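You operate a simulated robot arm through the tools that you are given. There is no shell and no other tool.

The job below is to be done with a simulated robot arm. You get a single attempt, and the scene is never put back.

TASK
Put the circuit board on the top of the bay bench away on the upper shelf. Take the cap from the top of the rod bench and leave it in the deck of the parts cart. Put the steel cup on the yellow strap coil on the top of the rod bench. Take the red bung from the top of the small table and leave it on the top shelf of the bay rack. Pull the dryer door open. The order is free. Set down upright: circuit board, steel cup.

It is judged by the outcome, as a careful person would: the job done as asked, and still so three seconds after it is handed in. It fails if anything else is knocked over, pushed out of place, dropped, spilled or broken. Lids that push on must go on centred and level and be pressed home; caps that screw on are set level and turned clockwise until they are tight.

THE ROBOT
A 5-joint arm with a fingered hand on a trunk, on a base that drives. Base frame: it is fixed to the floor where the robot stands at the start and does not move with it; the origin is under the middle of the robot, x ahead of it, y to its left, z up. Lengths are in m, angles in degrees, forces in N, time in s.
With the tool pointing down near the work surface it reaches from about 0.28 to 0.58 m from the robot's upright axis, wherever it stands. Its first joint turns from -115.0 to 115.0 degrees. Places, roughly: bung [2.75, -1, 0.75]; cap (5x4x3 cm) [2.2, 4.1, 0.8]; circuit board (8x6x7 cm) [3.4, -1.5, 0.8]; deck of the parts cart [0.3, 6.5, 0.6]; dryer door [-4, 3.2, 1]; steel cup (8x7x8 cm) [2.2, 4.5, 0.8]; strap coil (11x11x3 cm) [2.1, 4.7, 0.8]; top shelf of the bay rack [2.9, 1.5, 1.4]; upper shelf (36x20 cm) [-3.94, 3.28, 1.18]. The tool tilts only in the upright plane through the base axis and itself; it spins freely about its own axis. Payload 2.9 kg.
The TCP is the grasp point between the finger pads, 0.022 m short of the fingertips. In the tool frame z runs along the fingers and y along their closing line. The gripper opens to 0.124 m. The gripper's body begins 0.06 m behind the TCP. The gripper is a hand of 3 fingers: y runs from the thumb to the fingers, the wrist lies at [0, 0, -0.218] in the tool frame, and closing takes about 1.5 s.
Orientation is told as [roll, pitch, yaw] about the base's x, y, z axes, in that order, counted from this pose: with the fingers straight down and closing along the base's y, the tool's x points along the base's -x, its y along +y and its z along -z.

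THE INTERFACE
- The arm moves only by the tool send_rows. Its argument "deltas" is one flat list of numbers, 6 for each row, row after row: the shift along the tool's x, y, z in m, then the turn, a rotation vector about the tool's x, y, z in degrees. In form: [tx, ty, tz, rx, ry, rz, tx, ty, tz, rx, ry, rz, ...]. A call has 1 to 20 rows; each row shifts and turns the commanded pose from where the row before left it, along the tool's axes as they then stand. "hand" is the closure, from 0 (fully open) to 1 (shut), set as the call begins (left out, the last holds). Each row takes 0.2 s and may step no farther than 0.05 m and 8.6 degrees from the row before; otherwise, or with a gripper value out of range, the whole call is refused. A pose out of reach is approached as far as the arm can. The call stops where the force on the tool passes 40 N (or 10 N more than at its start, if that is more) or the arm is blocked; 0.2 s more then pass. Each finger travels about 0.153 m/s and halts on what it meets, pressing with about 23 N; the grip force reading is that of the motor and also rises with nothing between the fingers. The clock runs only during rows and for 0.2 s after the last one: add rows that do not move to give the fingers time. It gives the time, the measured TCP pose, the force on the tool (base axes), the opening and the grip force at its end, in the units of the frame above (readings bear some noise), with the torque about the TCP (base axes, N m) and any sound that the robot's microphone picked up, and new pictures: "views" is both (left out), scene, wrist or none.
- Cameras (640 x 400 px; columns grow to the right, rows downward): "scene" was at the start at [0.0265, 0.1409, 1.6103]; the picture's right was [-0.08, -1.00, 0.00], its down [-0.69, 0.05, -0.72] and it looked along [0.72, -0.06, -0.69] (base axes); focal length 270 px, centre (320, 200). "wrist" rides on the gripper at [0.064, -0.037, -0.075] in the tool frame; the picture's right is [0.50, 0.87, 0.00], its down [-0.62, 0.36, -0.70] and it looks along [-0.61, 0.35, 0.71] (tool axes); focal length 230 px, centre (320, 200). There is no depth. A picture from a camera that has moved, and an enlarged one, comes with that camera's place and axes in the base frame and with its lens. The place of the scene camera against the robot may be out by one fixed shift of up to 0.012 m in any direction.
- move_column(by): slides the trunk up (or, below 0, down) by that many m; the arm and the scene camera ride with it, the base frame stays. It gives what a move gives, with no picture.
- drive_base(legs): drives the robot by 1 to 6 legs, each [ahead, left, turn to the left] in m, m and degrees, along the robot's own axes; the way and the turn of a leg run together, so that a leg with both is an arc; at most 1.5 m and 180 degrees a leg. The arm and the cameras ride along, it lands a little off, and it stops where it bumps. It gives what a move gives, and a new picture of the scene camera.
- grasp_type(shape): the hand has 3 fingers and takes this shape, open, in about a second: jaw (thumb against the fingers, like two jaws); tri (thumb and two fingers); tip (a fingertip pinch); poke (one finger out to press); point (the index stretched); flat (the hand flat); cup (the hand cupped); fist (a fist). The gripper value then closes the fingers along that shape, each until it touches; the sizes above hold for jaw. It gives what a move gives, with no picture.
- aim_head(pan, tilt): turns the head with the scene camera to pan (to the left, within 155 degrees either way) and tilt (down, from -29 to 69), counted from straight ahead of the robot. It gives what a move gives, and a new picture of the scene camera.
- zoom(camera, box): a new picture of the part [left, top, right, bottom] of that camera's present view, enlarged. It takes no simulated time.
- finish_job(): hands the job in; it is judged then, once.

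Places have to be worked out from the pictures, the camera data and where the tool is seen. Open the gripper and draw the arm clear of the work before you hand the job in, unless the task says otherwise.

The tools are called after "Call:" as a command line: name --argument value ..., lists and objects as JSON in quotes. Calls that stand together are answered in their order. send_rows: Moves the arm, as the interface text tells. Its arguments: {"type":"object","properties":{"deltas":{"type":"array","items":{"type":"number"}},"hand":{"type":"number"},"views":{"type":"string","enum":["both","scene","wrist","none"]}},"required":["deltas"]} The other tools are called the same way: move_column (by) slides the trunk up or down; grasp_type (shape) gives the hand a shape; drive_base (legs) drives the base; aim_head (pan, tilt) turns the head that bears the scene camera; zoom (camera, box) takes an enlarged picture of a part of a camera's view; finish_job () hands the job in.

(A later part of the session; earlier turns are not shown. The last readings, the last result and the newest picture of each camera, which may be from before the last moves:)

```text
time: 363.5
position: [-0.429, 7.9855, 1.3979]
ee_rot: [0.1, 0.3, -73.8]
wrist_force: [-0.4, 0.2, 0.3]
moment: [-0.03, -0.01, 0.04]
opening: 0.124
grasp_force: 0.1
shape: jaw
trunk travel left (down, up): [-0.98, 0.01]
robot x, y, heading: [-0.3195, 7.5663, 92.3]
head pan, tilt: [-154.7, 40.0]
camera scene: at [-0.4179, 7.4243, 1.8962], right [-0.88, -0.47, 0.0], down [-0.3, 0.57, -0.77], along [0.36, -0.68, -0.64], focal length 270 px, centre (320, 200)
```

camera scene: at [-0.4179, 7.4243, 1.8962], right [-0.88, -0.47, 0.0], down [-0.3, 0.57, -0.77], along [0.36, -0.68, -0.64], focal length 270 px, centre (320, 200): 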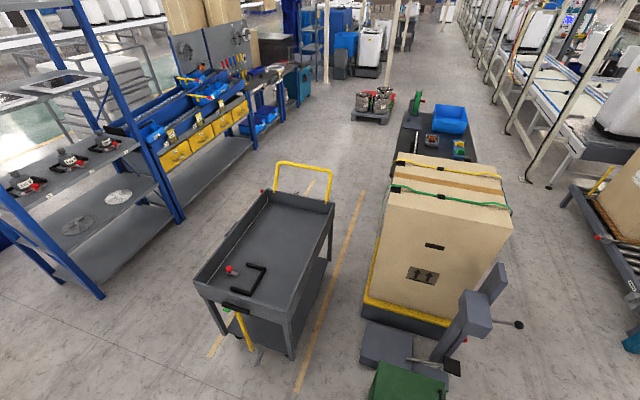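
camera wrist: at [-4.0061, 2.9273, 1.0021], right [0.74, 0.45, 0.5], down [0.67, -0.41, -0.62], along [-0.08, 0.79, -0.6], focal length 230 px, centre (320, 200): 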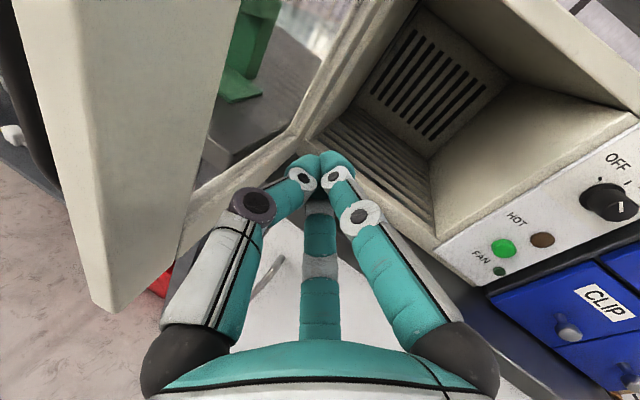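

I have a clear view: the parts cart's deck is the dark tray around (0.4,6.5), and the rod bench is further south along the blue row. I'll drive through the corridor between cart and racks.

Call:
drive_base --legs '[[0.131, -1.34, 0], [-0.95, -0.1, 0]]'

Call:
aim_head --pan -150 --tilt 35

```text
time: 374.8
position: [1.0522, 7.2614, 1.3984]
ee_rot: [0.1, 0.2, -71.3]
wrist_force: [0.4, -0.5, 0.2]
moment: [-0.03, -0.02, 0.0]
opening: 0.1241
grasp_force: 0.0
shape: jaw
trunk travel left (down, up): [-0.98, 0.01]
robot x, y, heading: [1.1739, 6.8434, 95.0]
head pan, tilt: [-154.7, 40.0]
camera scene: at [1.0845, 6.7014, 1.8962], right [-0.87, -0.5, 0.0], down [-0.32, 0.56, -0.77], along [0.38, -0.66, -0.64], focal length 270 px, centre (320, 200)
```

scene: 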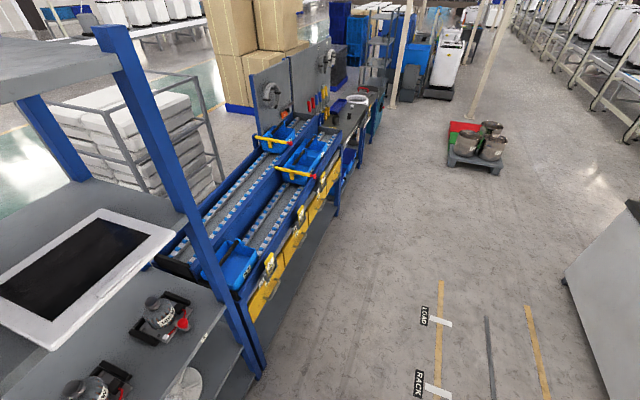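

```text
time: 375.5
position: [1.0516, 7.2611, 1.4003]
ee_rot: [0.1, 0.3, -71.4]
wrist_force: [-0.5, -0.4, -0.4]
moment: [0.02, 0.01, 0.01]
opening: 0.1239
grasp_force: 0.1
shape: jaw
trunk travel left (down, up): [-0.98, 0.01]
robot x, y, heading: [1.176, 6.8443, 94.9]
head pan, tilt: [-150.0, 35.0]
camera scene: at [1.0922, 6.7018, 1.9037], right [-0.82, -0.57, 0.0], down [-0.33, 0.47, -0.82], along [0.47, -0.67, -0.57], focal length 270 px, centre (320, 200)
```

scene: 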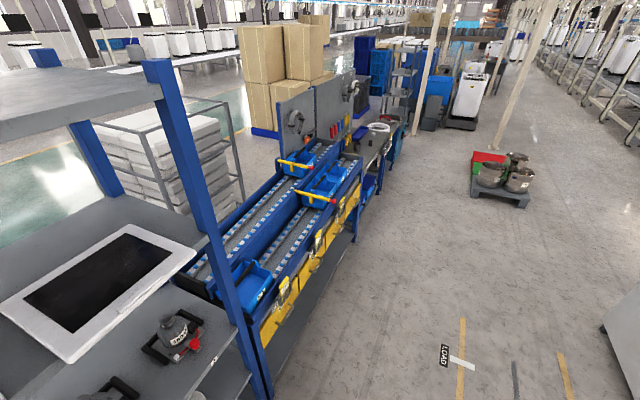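

I'm between cart and rack with enough room. I'll go on south along the bench row and turn to face the rod bench.

Call:
drive_base --legs '[[-1.362, -0.156, 0], [0, 0, -83], [0, -0.6, 0]]'

Call:
aim_head --pan -20 --tilt 35

```text
time: 388.8
position: [2.0182, 5.1278, 1.3986]
ee_rot: [0.0, 0.3, -151.7]
wrist_force: [0.2, 0.3, 0.5]
moment: [0.01, 0.01, -0.03]
opening: 0.1239
grasp_force: 0.0
shape: jaw
trunk travel left (down, up): [-0.98, 0.01]
robot x, y, heading: [1.6301, 4.9342, 14.8]
head pan, tilt: [-150.0, 35.0]
camera scene: at [1.4764, 4.9987, 1.9036], right [-0.7, 0.71, 0.0], down [0.41, 0.4, -0.82], along [-0.58, -0.58, -0.57], focal length 270 px, centre (320, 200)
```

scene: 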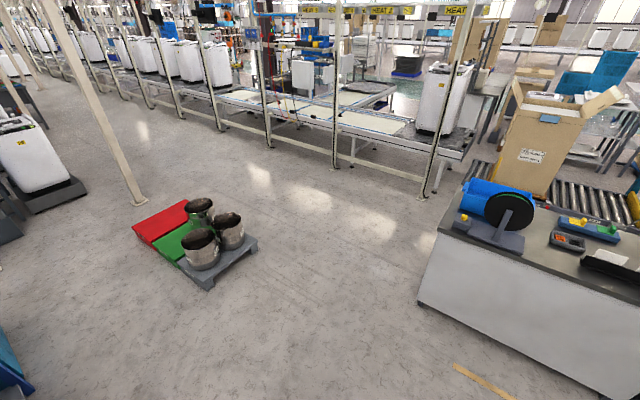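

```text
time: 390.9
position: [2.0186, 5.1272, 1.3983]
ee_rot: [0.0, 0.3, -151.6]
wrist_force: [0.2, 0.1, 1.2]
moment: [-0.02, 0.0, 0.01]
opening: 0.1238
grasp_force: 0.1
shape: jaw
trunk travel left (down, up): [-0.98, 0.01]
robot x, y, heading: [1.6273, 4.928, 14.6]
head pan, tilt: [-20.0, 35.0]
camera scene: at [1.627, 5.051, 1.9037], right [-0.09, -1.0, 0.0], down [-0.57, 0.05, -0.82], along [0.82, -0.08, -0.57], focal length 270 px, centre (320, 200)
```

scene: 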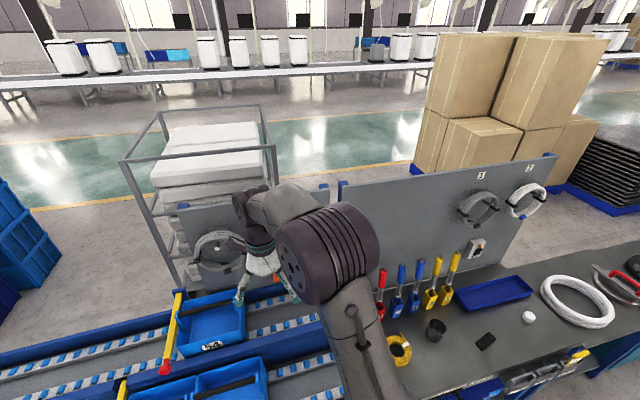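

The rod bench is in view: the yellow strap coil, a dark steel cup next to it, and a small white cap further right. I'll enlarge it.

Call:
zoom --camera "scene" --box '[360, 250, 600, 400]'

Call:
aim_head --pan -40 --tilt 45

```text
2.67 times, centred on (480, 325) of scene
camera zoom: at [1.627, 5.051, 1.9037], right [-0.09, -1.0, 0.0], down [-0.57, 0.05, -0.82], along [0.82, -0.08, -0.57], focal length 720 px, centre (-107, -133)
```

zoom: 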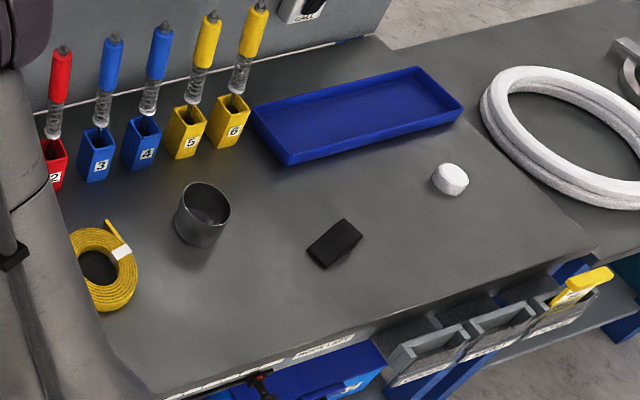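

```text
time: 391.7
position: [2.0189, 5.1268, 1.3989]
ee_rot: [-0.1, 0.4, -151.5]
wrist_force: [0.5, -1.1, 0.6]
moment: [0.02, -0.01, 0.0]
opening: 0.124
grasp_force: 0.0
shape: jaw
trunk travel left (down, up): [-0.98, 0.01]
robot x, y, heading: [1.633, 4.9333, 14.7]
head pan, tilt: [-40.0, 45.0]
camera scene: at [1.6129, 5.0246, 1.8889], right [-0.43, -0.9, 0.0], down [-0.64, 0.3, -0.71], along [0.64, -0.3, -0.71], focal length 270 px, centre (320, 200)
```

scene: 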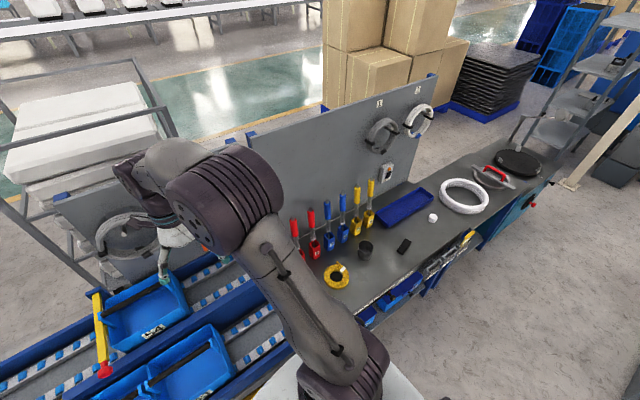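

From this view the coil is at about (2.125,4.695), the cup at (2.18,4.53) and the cap at (2.21,4.09), with the bench front at x≈1.96–2.0. I'll slide along to y≈4.45, about 0.55 m from cup and coil, and look down at the front.

Call:
drive_base --legs '[[-0.122, -0.464, 0]]'

Call:
aim_head --pan -10 --tilt 60

Call:
aim_head --pan 5 --tilt 50

```text
time: 394.5
position: [2.0171, 4.6556, 1.3987]
ee_rot: [0.0, 0.3, -151.6]
wrist_force: [0.2, 0.1, -0.1]
moment: [-0.02, -0.02, -0.02]
opening: 0.1239
grasp_force: 0.0
shape: jaw
trunk travel left (down, up): [-0.98, 0.01]
robot x, y, heading: [1.6287, 4.4568, 14.6]
head pan, tilt: [-40.0, 45.0]
camera scene: at [1.6105, 4.5534, 1.8888], right [-0.43, -0.9, 0.0], down [-0.64, 0.3, -0.71], along [0.64, -0.3, -0.71], focal length 270 px, centre (320, 200)
```

scene: 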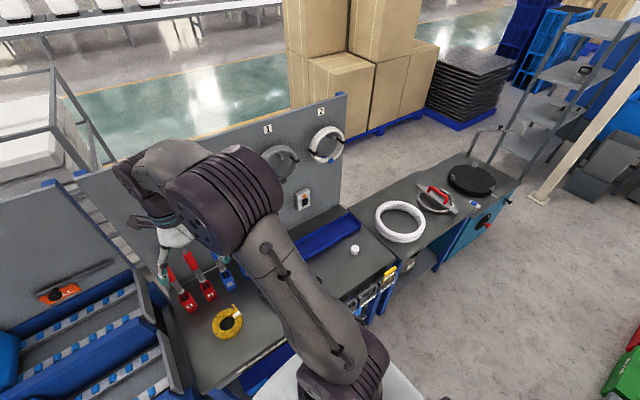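

```text
time: 395.5
position: [2.0153, 4.6554, 1.3986]
ee_rot: [0.0, 0.2, -151.6]
wrist_force: [-0.3, 0.8, -0.4]
moment: [0.04, 0.0, 0.02]
opening: 0.1238
grasp_force: 0.1
shape: jaw
trunk travel left (down, up): [-0.98, 0.01]
robot x, y, heading: [1.6245, 4.4601, 14.6]
head pan, tilt: [-10.0, 60.0]
camera scene: at [1.6034, 4.5921, 1.8694], right [0.08, -1.0, 0.0], down [-0.86, -0.07, -0.5], along [0.5, 0.04, -0.87], focal length 270 px, centre (320, 200)
```

scene: 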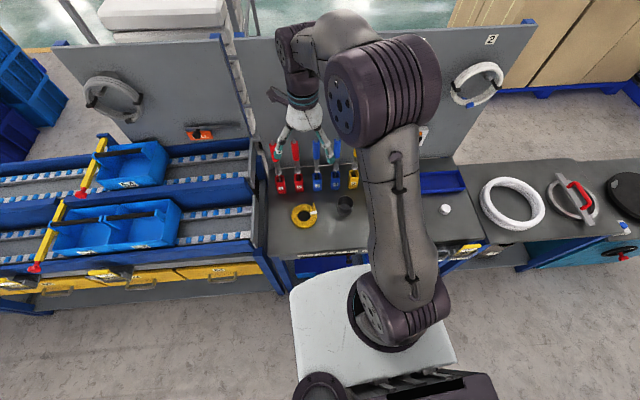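

```text
time: 396.3
position: [2.0169, 4.6546, 1.3987]
ee_rot: [-0.1, 0.3, -151.6]
wrist_force: [-0.6, -0.4, -0.2]
moment: [0.0, -0.05, -0.02]
opening: 0.1235
grasp_force: 0.1
shape: jaw
trunk travel left (down, up): [-0.98, 0.01]
robot x, y, heading: [1.6282, 4.4617, 14.7]
head pan, tilt: [5.0, 50.0]
camera scene: at [1.6095, 4.6126, 1.8819], right [0.34, -0.94, 0.0], down [-0.72, -0.26, -0.64], along [0.61, 0.22, -0.77], focal length 270 px, centre (320, 200)
```

scene: 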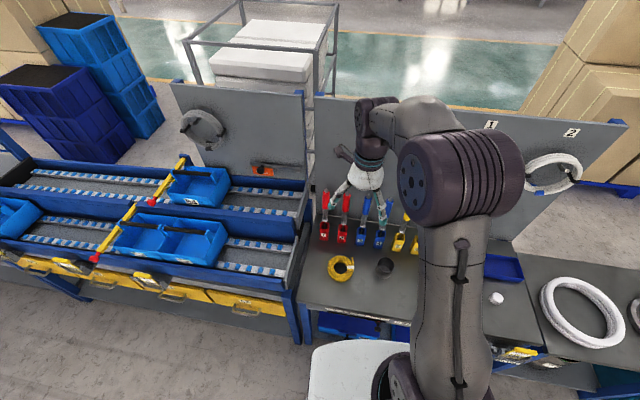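

The coil and cup are in front with the screwdriver holders behind them. I'll enlarge them to get exact places.

Call:
zoom --camera "scene" --box '[300, 220, 428, 300]'

Call:
zoom --camera "wrist" --box '[0, 0, 640, 400]'

```text
5.00 times, centred on (364, 260) of scene
camera zoom: at [1.6095, 4.6126, 1.8819], right [0.34, -0.94, 0.0], down [-0.72, -0.26, -0.64], along [0.61, 0.22, -0.77], focal length 1351 px, centre (100, -100)
```

zoom: 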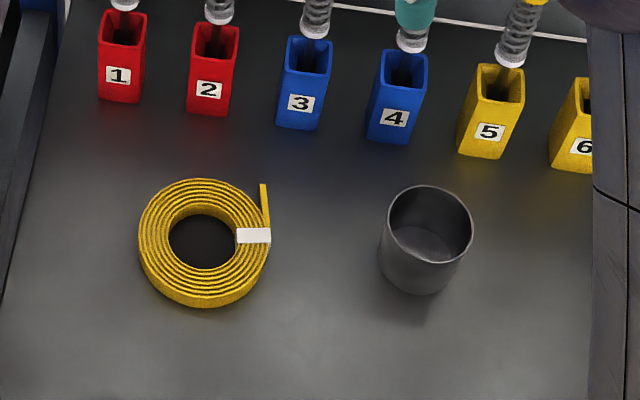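

```text
1.00 times, centred on (320, 200) of wrist (not enlarged: the box is as wide or as high as the picture)
camera zoom: at [2.0535, 4.7171, 1.4752], right [0.85, -0.52, 0.0], down [-0.38, -0.61, 0.7], along [-0.36, -0.6, -0.72], focal length 230 px, centre (320, 200)
```

zoom: 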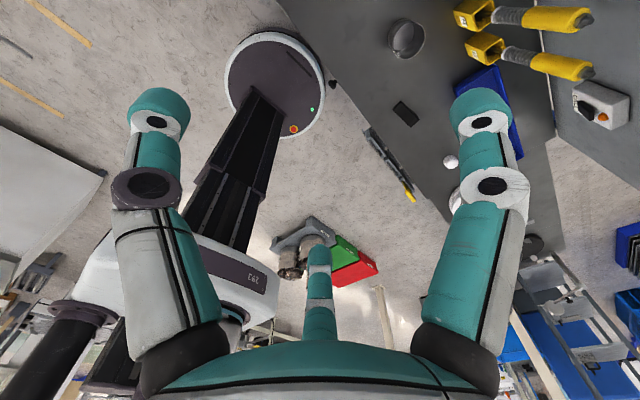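

The coil centre is about (2.123,4.703) and the cup, a plain cylinder about 7 cm wide, stands at about (2.167,4.527). I'll lower the trunk, then bring the open hand over the cup.

Call:
move_column --by -0.38

Call:
send_rows --deltas '[0.0142, 0.0368, 0, 0, 0, 0, 0.0142, 0.0368, 0, 0, 0, 0, 0.0142, 0.0368, 0, 0, 0, 0, 0.0142, 0.0368, 0, 0, 0, 0, 0.0142, 0.0368, 0, 0, 0, 0, 0, 0, 0, 0, 0, 0]' --hand 0 --views "both"

Call:
zoom --camera "wrist" --box '[160, 0, 480, 200]'

```text
time: 399.9
position: [2.0159, 4.6546, 1.018]
ee_rot: [0.0, 0.3, -151.5]
wrist_force: [-0.5, 0.2, -0.5]
moment: [0.01, 0.01, 0.02]
opening: 0.1237
grasp_force: 0.1
shape: jaw
trunk travel left (down, up): [-0.6, 0.39]
robot x, y, heading: [1.6261, 4.4601, 14.7]
head pan, tilt: [5.0, 50.0]
```

```text
time: 401.3
position: [2.1655, 4.5287, 1.0187]
ee_rot: [0.2, 0.2, -151.6]
wrist_force: [1.2, -0.5, 0.7]
moment: [0.01, 0.0, 0.01]
opening: 0.1241
grasp_force: 0.0
shape: jaw
trunk travel left (down, up): [-0.6, 0.39]
robot x, y, heading: [1.6261, 4.4594, 14.4]
head pan, tilt: [5.0, 50.0]
camera scene: at [1.6084, 4.6129, 1.5019], right [0.34, -0.94, 0.0], down [-0.72, -0.26, -0.64], along [0.61, 0.22, -0.77], focal length 270 px, centre (320, 200)
camera wrist: at [2.2028, 4.5901, 1.0955], right [0.85, -0.52, 0.0], down [-0.38, -0.61, 0.7], along [-0.36, -0.6, -0.71], focal length 230 px, centre (320, 200)
```

scene: 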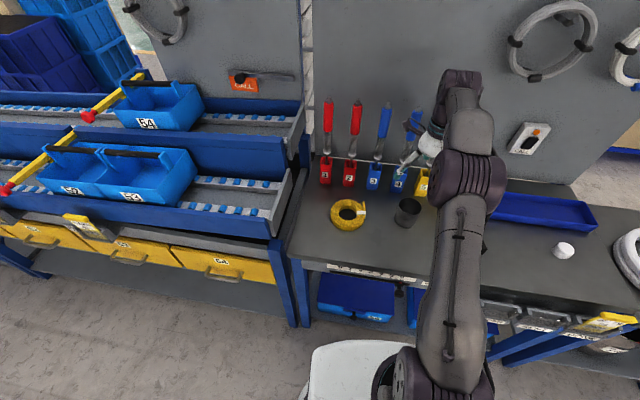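
wrist: 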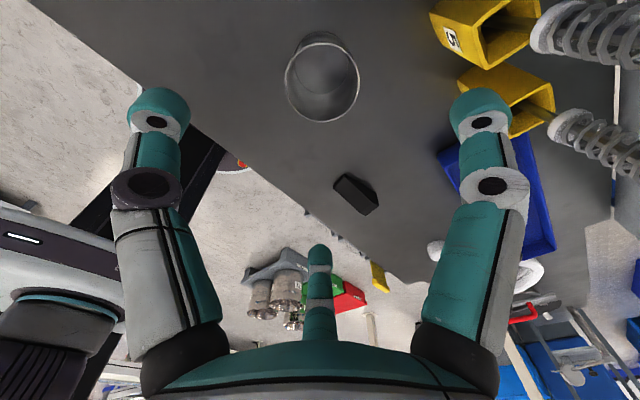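

```text
2.00 times, centred on (320, 100) of wrist
camera zoom: at [2.2028, 4.5901, 1.0955], right [0.85, -0.52, 0.0], down [-0.38, -0.61, 0.7], along [-0.36, -0.6, -0.71], focal length 460 px, centre (320, 400)
```

zoom: 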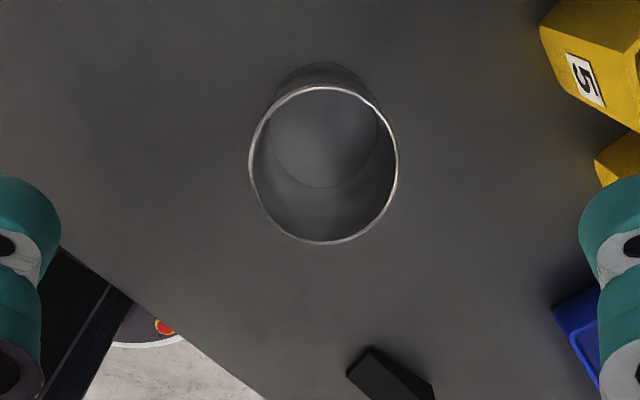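

The cup is centred under the hand: rim at z≈0.862, base at ≈0.79. One finger would come close to holder 5, so I'll spin the hand 60° so that no finger points that way, then descend around the cup.

Call:
send_rows --deltas '[0, 0, 0, 0, 0, -7.5, 0, 0, 0, 0, 0, -7.5, 0, 0, 0, 0, 0, -7.5, 0, 0, 0, 0, 0, -7.5, 0, 0, 0, 0, 0, -7.5, 0, 0, 0, 0, 0, -7.5, 0, 0, 0, 0, 0, -7.5, 0, 0, 0, 0, 0, -7.5, 0, 0, 0.04, 0, 0, 0, 0, 0, 0.04, 0, 0, 0, 0, 0, 0, 0, 0, 0]' --hand 0 --views "both"

Call:
zoom --camera "wrist" --box '[160, 0, 480, 200]'

```text
time: 403.7
position: [2.1673, 4.5275, 0.9412]
ee_rot: [0.3, 0.1, -91.7]
wrist_force: [-1.4, 0.5, 0.7]
moment: [-0.01, 0.02, 0.01]
opening: 0.1238
grasp_force: 0.0
shape: jaw
trunk travel left (down, up): [-0.6, 0.39]
robot x, y, heading: [1.6249, 4.4563, 14.7]
head pan, tilt: [5.0, 50.0]
camera scene: at [1.6093, 4.6124, 1.502], right [0.34, -0.94, 0.0], down [-0.72, -0.26, -0.64], along [0.61, 0.22, -0.77], focal length 270 px, centre (320, 200)
camera wrist: at [2.129, 4.5914, 1.0171], right [0.88, 0.48, 0.0], down [0.34, -0.63, 0.7], along [0.34, -0.62, -0.71], focal length 230 px, centre (320, 200)
```

scene: 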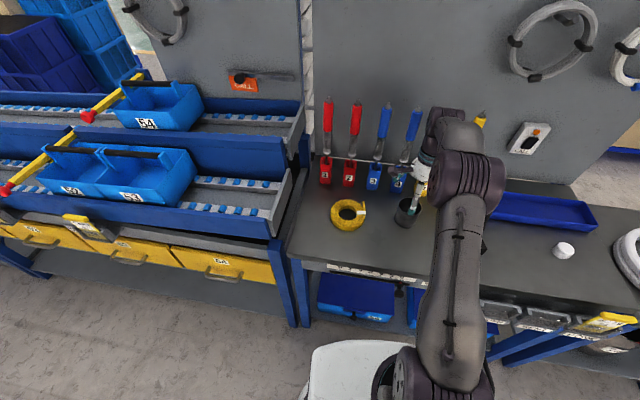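
wrist: 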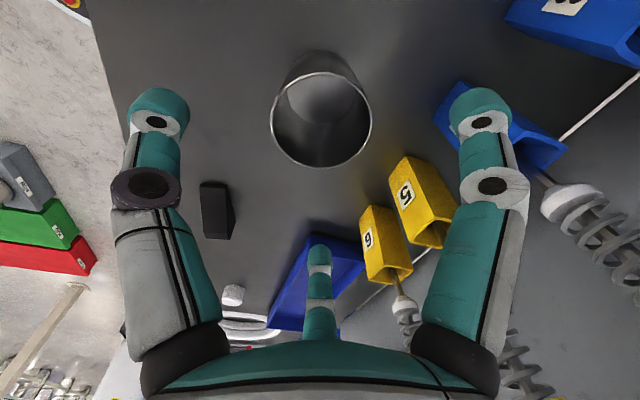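

```text
2.00 times, centred on (320, 100) of wrist
camera zoom: at [2.129, 4.5914, 1.0171], right [0.88, 0.48, 0.0], down [0.34, -0.63, 0.7], along [0.34, -0.62, -0.71], focal length 460 px, centre (320, 400)
```

zoom: 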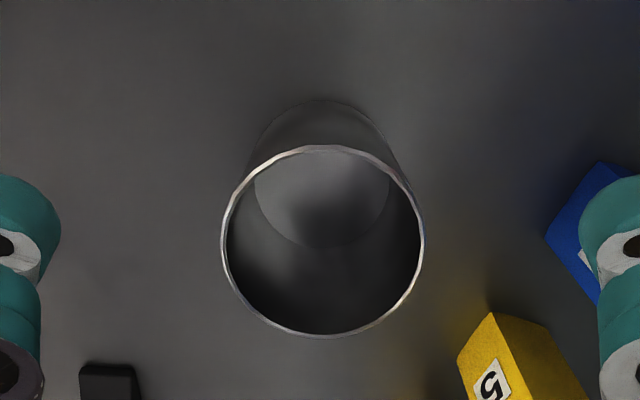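

The cup is still centred, with rim at z≈0.862, and the fingers clear the holders. I'll descend to z≈0.835 and close on it.

Call:
send_rows --deltas '[0, 0, 0.03, 0, 0, 0, 0, 0, 0.03, 0, 0, 0, 0, 0, 0.03, 0, 0, 0, 0, 0, 0.016, 0, 0, 0, 0, 0, 0, 0, 0, 0]' --hand 0 --views "both"

Call:
zoom --camera "scene" --box '[320, 140, 480, 240]'

```text
time: 404.9
position: [2.1667, 4.525, 0.8305]
ee_rot: [0.3, 0.0, -91.6]
wrist_force: [0.1, 0.0, 0.2]
moment: [-0.02, 0.0, -0.03]
opening: 0.1239
grasp_force: 0.1
shape: jaw
trunk travel left (down, up): [-0.6, 0.39]
robot x, y, heading: [1.6266, 4.458, 14.7]
head pan, tilt: [5.0, 50.0]
camera scene: at [1.6095, 4.6125, 1.502], right [0.34, -0.94, 0.0], down [-0.72, -0.26, -0.64], along [0.61, 0.22, -0.77], focal length 270 px, centre (320, 200)
camera wrist: at [2.1296, 4.5913, 0.9074], right [0.88, 0.48, 0.0], down [0.34, -0.63, 0.7], along [0.34, -0.62, -0.71], focal length 230 px, centre (320, 200)
```

scene: 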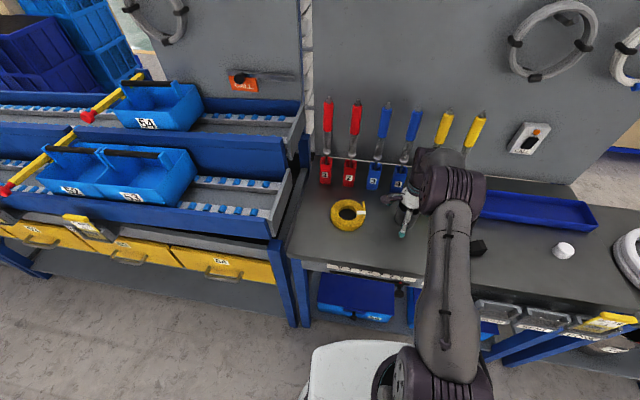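
wrist: 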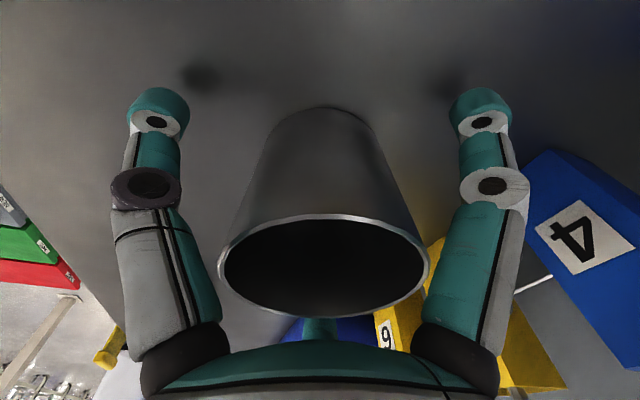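

```text
4.00 times, centred on (400, 190) of scene
camera zoom: at [1.6095, 4.6125, 1.502], right [0.34, -0.94, 0.0], down [-0.72, -0.26, -0.64], along [0.61, 0.22, -0.77], focal length 1080 px, centre (0, 240)
```

zoom: 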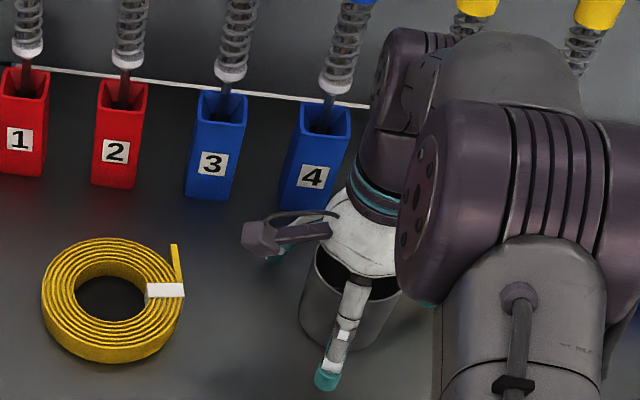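

The hand surrounds the cup with no contact. I'll close the fingers on it.

Call:
send_rows --deltas '[0, 0, 0, 0, 0, 0, 0, 0, 0, 0, 0, 0, 0, 0, 0, 0, 0, 0, 0, 0, 0, 0, 0, 0, 0, 0, 0, 0, 0, 0, 0, 0, 0, 0, 0, 0, 0, 0, 0, 0, 0, 0]' --hand 1 --views "wrist"

Call:
send_rows --deltas '[0, 0, -0.01, 0, 0, 0, 0, 0, -0.02, 0, 0, 0, 0, 0, -0.03, 0, 0, 0, 0, 0, 0, 0, 0, 0]' --views "both"

Call:
zoom --camera "scene" --box '[320, 120, 480, 220]'

```text
time: 406.5
position: [2.167, 4.5261, 0.8325]
ee_rot: [0.4, 0.0, -91.6]
wrist_force: [-0.3, -0.4, -0.9]
moment: [-0.01, 0.03, 0.01]
opening: 0.0563
grasp_force: 23.3
shape: jaw
trunk travel left (down, up): [-0.6, 0.39]
robot x, y, heading: [1.6271, 4.4595, 14.7]
head pan, tilt: [5.0, 50.0]
camera wrist: at [2.1298, 4.5913, 0.9076], right [0.88, 0.48, 0.0], down [0.34, -0.63, 0.7], along [0.34, -0.62, -0.71], focal length 230 px, centre (320, 200)
```

wrist: 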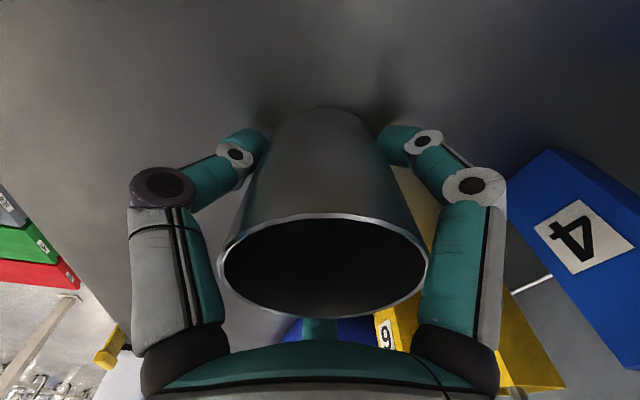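

```text
time: 407.5
position: [2.1666, 4.5277, 0.894]
ee_rot: [0.3, 0.0, -91.5]
wrist_force: [1.1, -0.1, -1.4]
moment: [0.03, 0.02, 0.02]
opening: 0.0563
grasp_force: 22.9
shape: jaw
trunk travel left (down, up): [-0.6, 0.39]
robot x, y, heading: [1.6269, 4.4603, 14.6]
head pan, tilt: [5.0, 50.0]
camera scene: at [1.61, 4.6126, 1.502], right [0.34, -0.94, 0.0], down [-0.72, -0.26, -0.64], along [0.61, 0.22, -0.77], focal length 270 px, centre (320, 200)
camera wrist: at [2.1294, 4.5927, 0.969], right [0.88, 0.48, 0.0], down [0.34, -0.63, 0.7], along [0.34, -0.62, -0.71], focal length 230 px, centre (320, 200)
```

scene: 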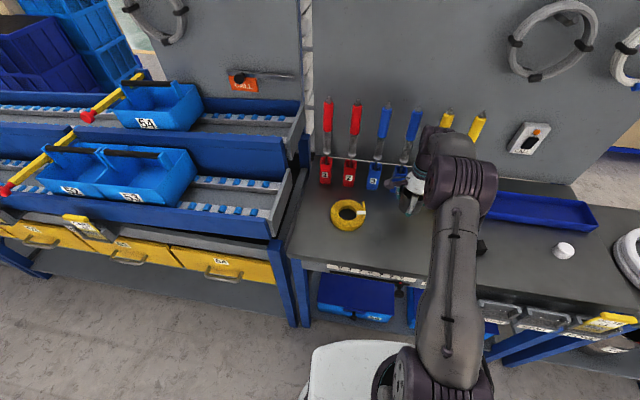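
wrist: 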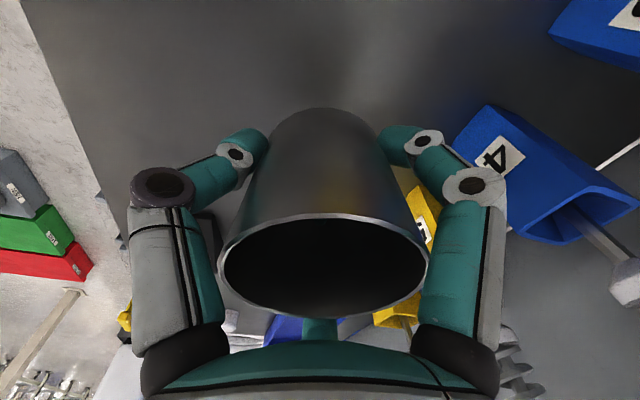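

```text
4.00 times, centred on (400, 170) of scene
camera zoom: at [1.61, 4.6126, 1.502], right [0.34, -0.94, 0.0], down [-0.72, -0.26, -0.64], along [0.61, 0.22, -0.77], focal length 1080 px, centre (0, 320)
```

zoom: 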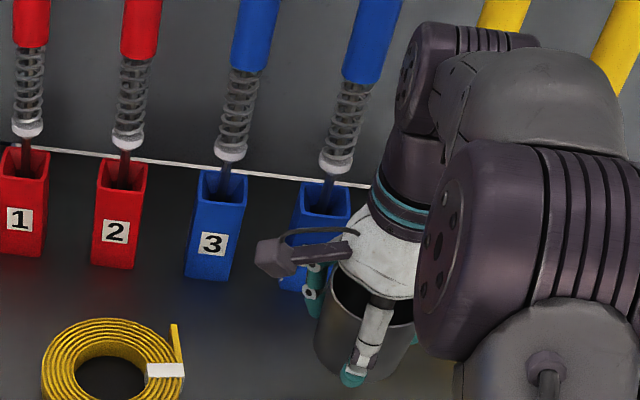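

The cup is held upright, its base about 4 cm below the tool point. Correcting the scene estimate by the cup's known place, the coil centre is about (2.116,4.702). I'll rise and move over it.

Call:
send_rows --deltas '[0, 0, -0.03, 0, 0, 0, 0, 0, -0.03, 0, 0, 0, 0.0346, -0.0112, 0, 0, 0, 0, 0.0346, -0.0112, 0, 0, 0, 0, 0.0346, -0.0112, 0, 0, 0, 0, 0.0346, -0.0112, 0, 0, 0, 0, 0.0346, -0.0112, 0, 0, 0, 0, 0, 0, 0, 0, 0, 0]' --hand 1 --views "both"

Call:
zoom --camera "scene" --box '[290, 140, 450, 240]'

```text
time: 409.3
position: [2.1154, 4.7016, 0.9524]
ee_rot: [0.2, 0.3, -91.6]
wrist_force: [0.6, 0.3, -0.7]
moment: [0.02, -0.02, -0.01]
opening: 0.0568
grasp_force: 22.4
shape: jaw
trunk travel left (down, up): [-0.6, 0.39]
robot x, y, heading: [1.626, 4.4569, 14.4]
head pan, tilt: [5.0, 50.0]
camera scene: at [1.6098, 4.612, 1.502], right [0.34, -0.94, 0.0], down [-0.72, -0.26, -0.64], along [0.61, 0.22, -0.77], focal length 270 px, centre (320, 200)
camera wrist: at [2.0789, 4.7659, 1.0293], right [0.88, 0.48, 0.01], down [0.34, -0.63, 0.7], along [0.34, -0.61, -0.71], focal length 230 px, centre (320, 200)
```

scene: 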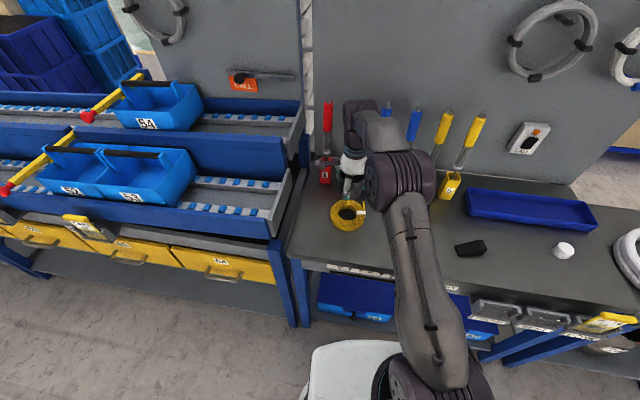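
wrist: 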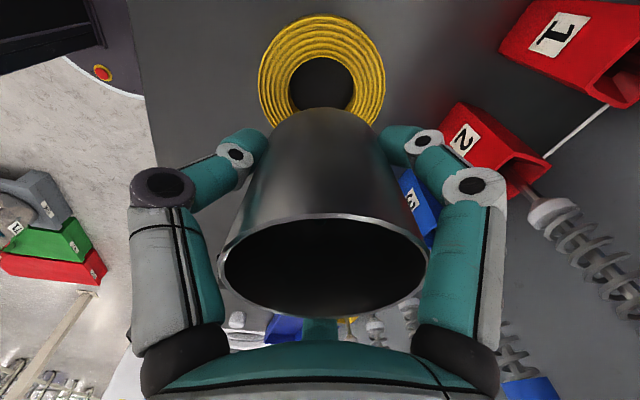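

```text
4.00 times, centred on (370, 190) of scene
camera zoom: at [1.6098, 4.612, 1.502], right [0.34, -0.94, 0.0], down [-0.72, -0.26, -0.64], along [0.61, 0.22, -0.77], focal length 1080 px, centre (120, 240)
```

zoom: 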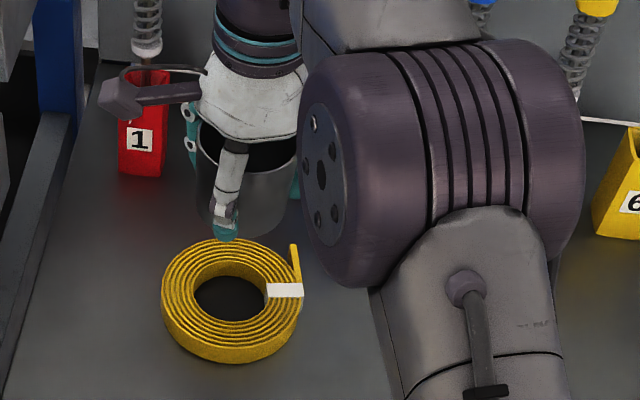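

The coil shows behind the cup almost in line. I'll enlarge the wrist view to centre more exactly.

Call:
zoom --camera "wrist" --box '[220, 0, 420, 125]'

```text
3.20 times, centred on (320, 62) of wrist
camera zoom: at [2.0789, 4.7659, 1.0293], right [0.88, 0.48, 0.01], down [0.34, -0.63, 0.7], along [0.34, -0.61, -0.71], focal length 736 px, centre (320, 640)
```

zoom: 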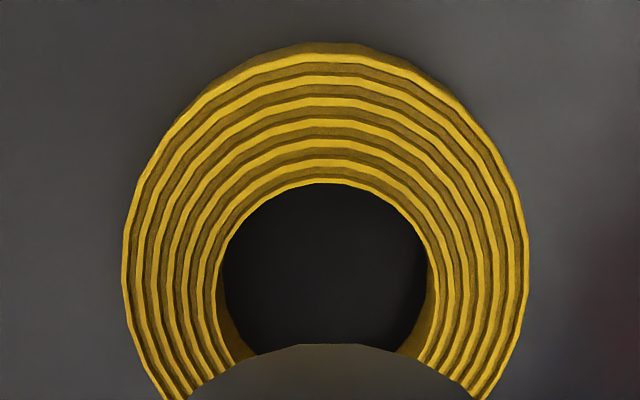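

The coil centre is within 4 mm of the tool axis. I'll make that small correction and lower the cup to just above the coil.

Call:
send_rows --deltas '[-0.0019, 0.0031, 0.02, 0, 0, 0, 0, 0, 0.03, 0, 0, 0, 0, 0, 0.025, 0, 0, 0, 0, 0, 0, 0, 0, 0]' --hand 1 --views "both"

Call:
zoom --camera "scene" --box '[290, 150, 418, 230]'

```text
time: 410.3
position: [2.1168, 4.7003, 0.8788]
ee_rot: [0.3, 0.2, -91.7]
wrist_force: [0.7, -0.9, 0.0]
moment: [0.03, -0.01, 0.01]
opening: 0.0563
grasp_force: 23.5
shape: jaw
trunk travel left (down, up): [-0.6, 0.39]
robot x, y, heading: [1.6281, 4.4624, 14.6]
head pan, tilt: [5.0, 50.0]
camera scene: at [1.6094, 4.6126, 1.502], right [0.34, -0.94, 0.0], down [-0.72, -0.26, -0.64], along [0.61, 0.22, -0.77], focal length 270 px, centre (320, 200)
camera wrist: at [2.0801, 4.7644, 0.9546], right [0.88, 0.48, 0.01], down [0.34, -0.63, 0.7], along [0.34, -0.62, -0.71], focal length 230 px, centre (320, 200)
```

scene: 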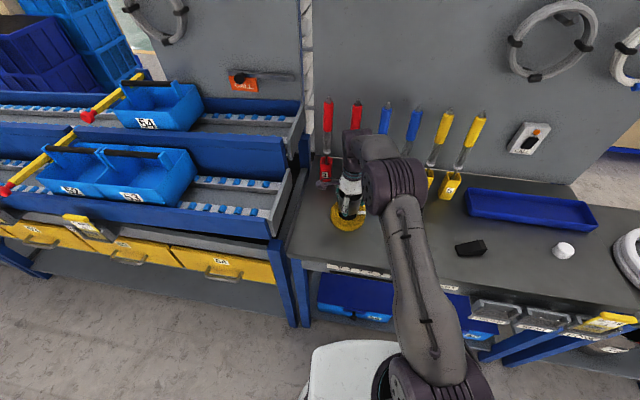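
wrist: 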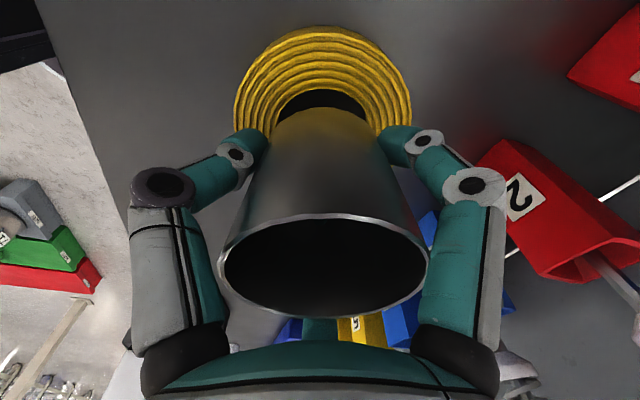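

```text
5.00 times, centred on (354, 190) of scene
camera zoom: at [1.6094, 4.6126, 1.502], right [0.34, -0.94, 0.0], down [-0.72, -0.26, -0.64], along [0.61, 0.22, -0.77], focal length 1351 px, centre (150, 250)
```

zoom: 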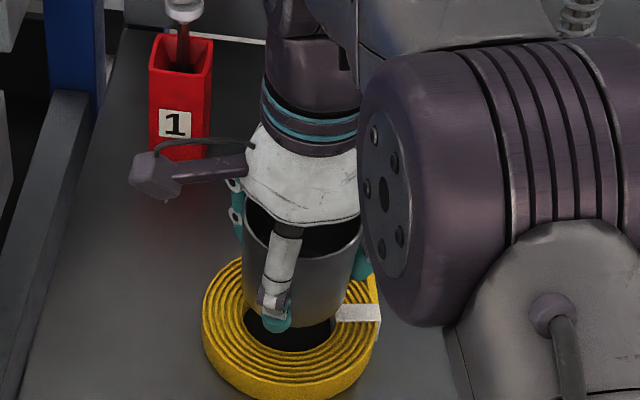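

The cup is concentric with the coil and just above it. I'll go down in small steps until it touches.

Call:
send_rows --deltas '[0, 0, 0.004, 0, 0, 0, 0, 0, 0.004, 0, 0, 0, 0, 0, 0, 0, 0, 0]' --hand 1 --views "none"

Call:
send_rows --deltas '[0, 0, 0.002, 0, 0, 0, 0, 0, 0.002, 0, 0, 0, 0, 0, 0, 0, 0, 0]' --hand 1 --views "none"

```text
time: 411.1
position: [2.1176, 4.6998, 0.8694]
ee_rot: [0.3, 0.1, -91.6]
wrist_force: [0.2, -0.3, -1.3]
moment: [-0.01, 0.0, 0.01]
opening: 0.0564
grasp_force: 22.5
shape: jaw
trunk travel left (down, up): [-0.6, 0.39]
robot x, y, heading: [1.6264, 4.4612, 14.4]
head pan, tilt: [5.0, 50.0]
```

```text
time: 411.9
position: [2.1188, 4.6993, 0.867]
ee_rot: [0.3, 0.1, -91.5]
wrist_force: [0.6, 0.0, -1.8]
moment: [-0.01, -0.03, -0.01]
opening: 0.0564
grasp_force: 22.6
shape: jaw
trunk travel left (down, up): [-0.6, 0.39]
robot x, y, heading: [1.6272, 4.4586, 14.8]
head pan, tilt: [5.0, 50.0]
```

No contact yet at z=0.867. I'll continue in 2 mm steps.

Call:
send_rows --deltas '[0, 0, 0.002, 0, 0, 0, 0, 0, 0.002, 0, 0, 0, 0, 0, 0, 0, 0, 0]' --hand 1 --views "none"

Call:
send_rows --deltas '[0, 0, 0.002, 0, 0, 0, 0, 0, 0, 0, 0, 0]' --hand 1 --views "scene"

Call:
zoom --camera "scene" --box '[290, 150, 418, 230]'

```text
time: 412.7
position: [2.1194, 4.6989, 0.8619]
ee_rot: [0.3, 0.1, -91.6]
wrist_force: [0.3, 0.3, -1.3]
moment: [-0.01, -0.01, -0.01]
opening: 0.0563
grasp_force: 22.6
shape: jaw
trunk travel left (down, up): [-0.6, 0.39]
robot x, y, heading: [1.6283, 4.4576, 14.7]
head pan, tilt: [5.0, 50.0]
```

```text
time: 413.3
position: [2.1194, 4.6993, 0.8601]
ee_rot: [0.3, 0.0, -91.7]
wrist_force: [1.2, -0.4, 0.4]
moment: [0.0, 0.0, -0.02]
opening: 0.0562
grasp_force: 23.2
shape: jaw
trunk travel left (down, up): [-0.6, 0.39]
robot x, y, heading: [1.6278, 4.4595, 14.6]
head pan, tilt: [5.0, 50.0]
camera scene: at [1.6097, 4.6127, 1.502], right [0.34, -0.94, 0.0], down [-0.72, -0.26, -0.64], along [0.61, 0.22, -0.77], focal length 270 px, centre (320, 200)
```

scene: 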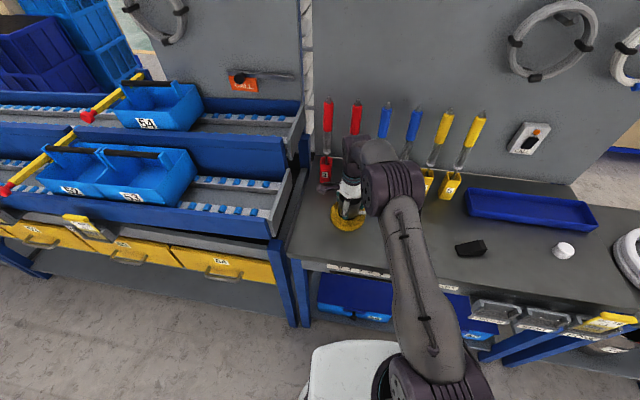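

```text
5.00 times, centred on (354, 190) of scene
camera zoom: at [1.6097, 4.6127, 1.502], right [0.34, -0.94, 0.0], down [-0.72, -0.26, -0.64], along [0.61, 0.22, -0.77], focal length 1351 px, centre (150, 250)
```

zoom: 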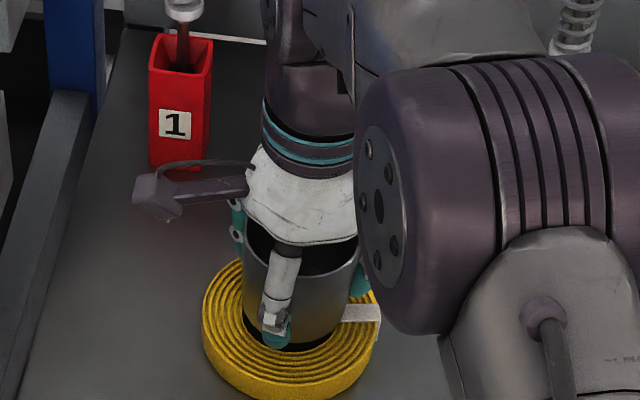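

Still not touching. I'll continue in 2 mm steps.

Call:
send_rows --deltas '[0, 0, 0.002, 0, 0, 0, 0, 0, 0, 0, 0, 0]' --hand 1 --views "none"

Call:
send_rows --deltas '[0, 0, 0.002, 0, 0, 0, 0, 0, 0, 0, 0, 0]' --hand 1 --views "none"

Call:
send_rows --deltas '[0, 0, 0.002, 0, 0, 0, 0, 0, 0, 0, 0, 0]' --hand 1 --views "none"

```text
time: 413.9
position: [2.1177, 4.6997, 0.8582]
ee_rot: [0.2, 0.1, -91.6]
wrist_force: [0.6, -0.3, -1.1]
moment: [0.0, 0.01, 0.0]
opening: 0.0562
grasp_force: 23.3
shape: jaw
trunk travel left (down, up): [-0.6, 0.39]
robot x, y, heading: [1.624, 4.4608, 14.8]
head pan, tilt: [5.0, 50.0]
```

```text
time: 414.5
position: [2.1188, 4.6997, 0.8564]
ee_rot: [0.4, 0.0, -91.6]
wrist_force: [-0.2, 0.4, -1.3]
moment: [-0.01, 0.0, 0.06]
opening: 0.0563
grasp_force: 22.7
shape: jaw
trunk travel left (down, up): [-0.6, 0.39]
robot x, y, heading: [1.6295, 4.4584, 14.7]
head pan, tilt: [5.0, 50.0]
```

```text
time: 415.1
position: [2.1186, 4.6998, 0.8544]
ee_rot: [0.3, 0.1, -91.7]
wrist_force: [0.3, -0.4, -1.0]
moment: [-0.02, -0.02, 0.0]
opening: 0.0562
grasp_force: 23.4
shape: jaw
trunk travel left (down, up): [-0.6, 0.39]
robot x, y, heading: [1.626, 4.4571, 14.6]
head pan, tilt: [5.0, 50.0]
```

No contact at 0.854, so the bench is a little lower than I thought. I'll continue.

Call:
send_rows --deltas '[0, 0, 0.002, 0, 0, 0, 0, 0, 0, 0, 0, 0]' --hand 1 --views "none"

Call:
send_rows --deltas '[0, 0, 0.002, 0, 0, 0, 0, 0, 0, 0, 0, 0]' --hand 1 --views "none"

Call:
zoom --camera "scene" --box '[290, 150, 418, 230]'

Call:
zoom --camera "wrist" --box '[160, 0, 480, 200]'

```text
time: 415.7
position: [2.1191, 4.6999, 0.8525]
ee_rot: [0.4, 0.2, -91.6]
wrist_force: [0.3, 0.1, 2.2]
moment: [-0.03, 0.05, 0.01]
opening: 0.0565
grasp_force: 22.5
shape: jaw
trunk travel left (down, up): [-0.6, 0.39]
robot x, y, heading: [1.6231, 4.4603, 14.6]
head pan, tilt: [5.0, 50.0]
```

```text
time: 416.3
position: [2.1179, 4.6997, 0.8523]
ee_rot: [0.4, 0.2, -91.5]
wrist_force: [0.9, -1.4, 14.1]
moment: [0.03, 0.03, 0.01]
opening: 0.0564
grasp_force: 22.9
shape: jaw
trunk travel left (down, up): [-0.6, 0.39]
robot x, y, heading: [1.6267, 4.4555, 15.0]
head pan, tilt: [5.0, 50.0]
```

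```text
5.00 times, centred on (354, 190) of scene
camera zoom: at [1.6078, 4.6115, 1.5022], right [0.34, -0.94, 0.0], down [-0.72, -0.26, -0.64], along [0.61, 0.22, -0.77], focal length 1351 px, centre (150, 250)
```

zoom: 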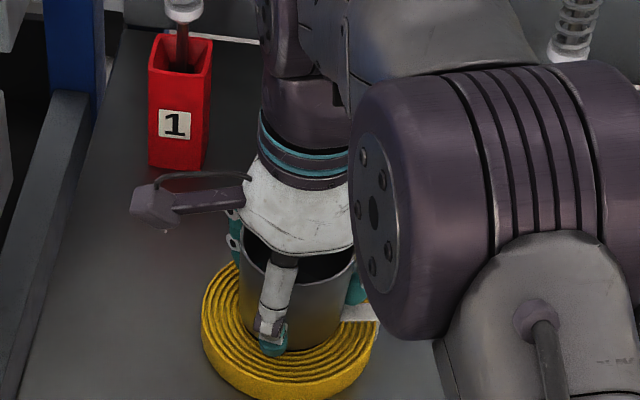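

```text
2.00 times, centred on (320, 100) of wrist
camera zoom: at [2.081, 4.7644, 0.928], right [0.88, 0.48, 0.01], down [0.33, -0.63, 0.7], along [0.34, -0.61, -0.71], focal length 460 px, centre (320, 400)
```

zoom: 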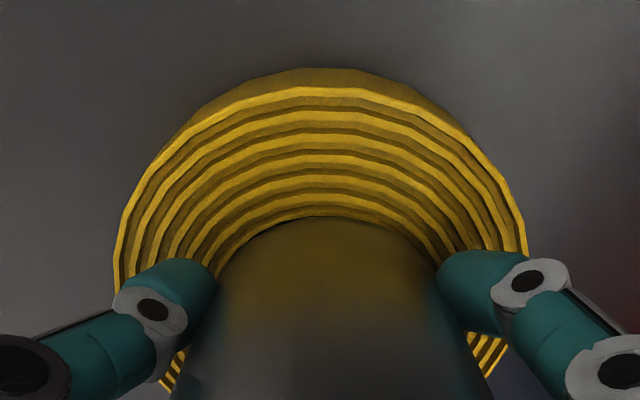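

The cup touches the coil with 14 N, well centred. I'll relieve the pressure by 2 mm, open the fingers, and check.

Call:
send_rows --deltas '[0, 0, -0.002, 0, 0, 0, 0, 0, 0, 0, 0, 0]' --hand 1 --views "none"

Call:
send_rows --deltas '[0, 0, 0, 0, 0, 0, 0, 0, 0, 0, 0, 0, 0, 0, 0, 0, 0, 0, 0, 0, 0, 0, 0, 0, 0, 0, 0, 0, 0, 0]' --hand 0 --views "wrist"

Call:
send_rows --deltas '[0, 0, -0.01, 0, 0, 0, 0, 0, -0.03, 0, 0, 0, 0, 0, -0.04, 0, 0, 0, 0, 0, -0.04, 0, 0, 0, 0, 0, 0, 0, 0, 0]' --hand 0 --views "both"

Call:
zoom --camera "scene" --box '[290, 150, 418, 230]'

```text
time: 416.9
position: [2.118, 4.7001, 0.8518]
ee_rot: [0.3, 0.2, -91.7]
wrist_force: [1.5, 1.0, 7.7]
moment: [0.04, 0.01, 0.02]
opening: 0.0564
grasp_force: 22.8
shape: jaw
trunk travel left (down, up): [-0.6, 0.39]
robot x, y, heading: [1.6307, 4.4598, 14.9]
head pan, tilt: [5.0, 50.0]
```

```text
time: 418.1
position: [2.1183, 4.7003, 0.8509]
ee_rot: [0.3, 0.2, -91.6]
wrist_force: [-0.6, 0.4, 0.0]
moment: [0.01, -0.04, 0.04]
opening: 0.124
grasp_force: 0.0
shape: jaw
trunk travel left (down, up): [-0.6, 0.39]
robot x, y, heading: [1.6282, 4.4558, 14.6]
head pan, tilt: [5.0, 50.0]
camera wrist: at [2.0818, 4.7646, 0.9281], right [0.88, 0.48, 0.01], down [0.34, -0.63, 0.7], along [0.34, -0.62, -0.71], focal length 230 px, centre (320, 200)
```

wrist: 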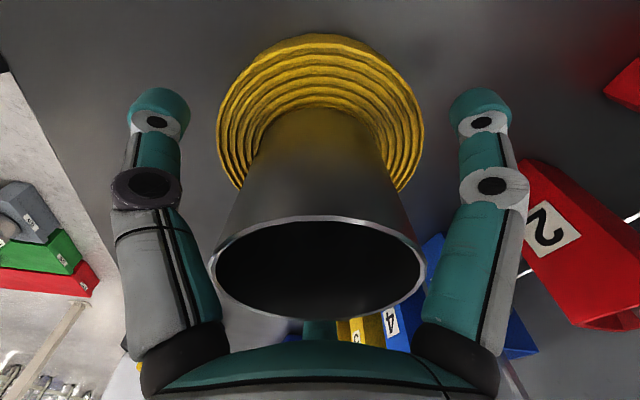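

```text
time: 419.3
position: [2.1213, 4.6983, 0.9749]
ee_rot: [0.2, 0.3, -91.6]
wrist_force: [-0.7, 0.5, -0.1]
moment: [0.01, 0.01, -0.03]
opening: 0.1239
grasp_force: 0.0
shape: jaw
trunk travel left (down, up): [-0.6, 0.39]
robot x, y, heading: [1.6278, 4.4629, 14.6]
head pan, tilt: [5.0, 50.0]
camera scene: at [1.6097, 4.6127, 1.502], right [0.34, -0.94, 0.0], down [-0.72, -0.26, -0.64], along [0.61, 0.22, -0.77], focal length 270 px, centre (320, 200)
camera wrist: at [2.0839, 4.7626, 1.0507], right [0.88, 0.48, 0.0], down [0.34, -0.63, 0.7], along [0.34, -0.62, -0.71], focal length 230 px, centre (320, 200)
```

scene: 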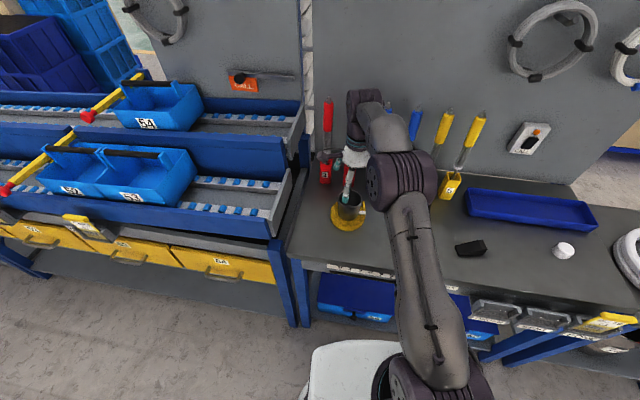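
wrist: 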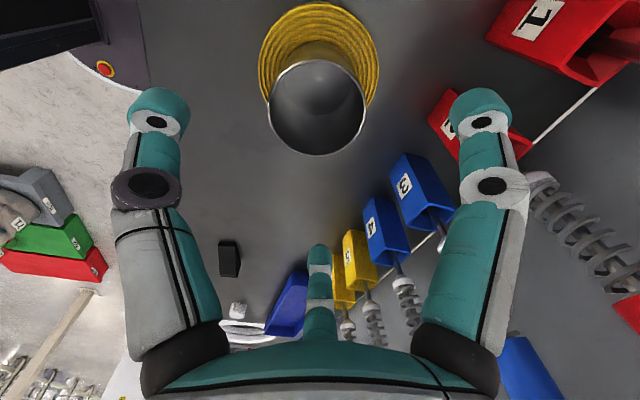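

```text
5.00 times, centred on (354, 190) of scene
camera zoom: at [1.6097, 4.6127, 1.502], right [0.34, -0.94, 0.0], down [-0.72, -0.26, -0.64], along [0.61, 0.22, -0.77], focal length 1351 px, centre (150, 250)
```

zoom: 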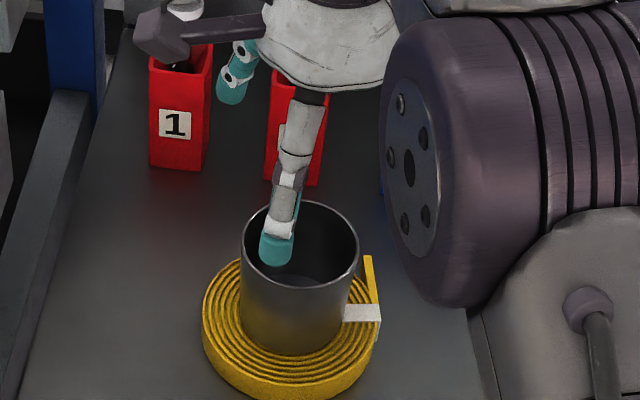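

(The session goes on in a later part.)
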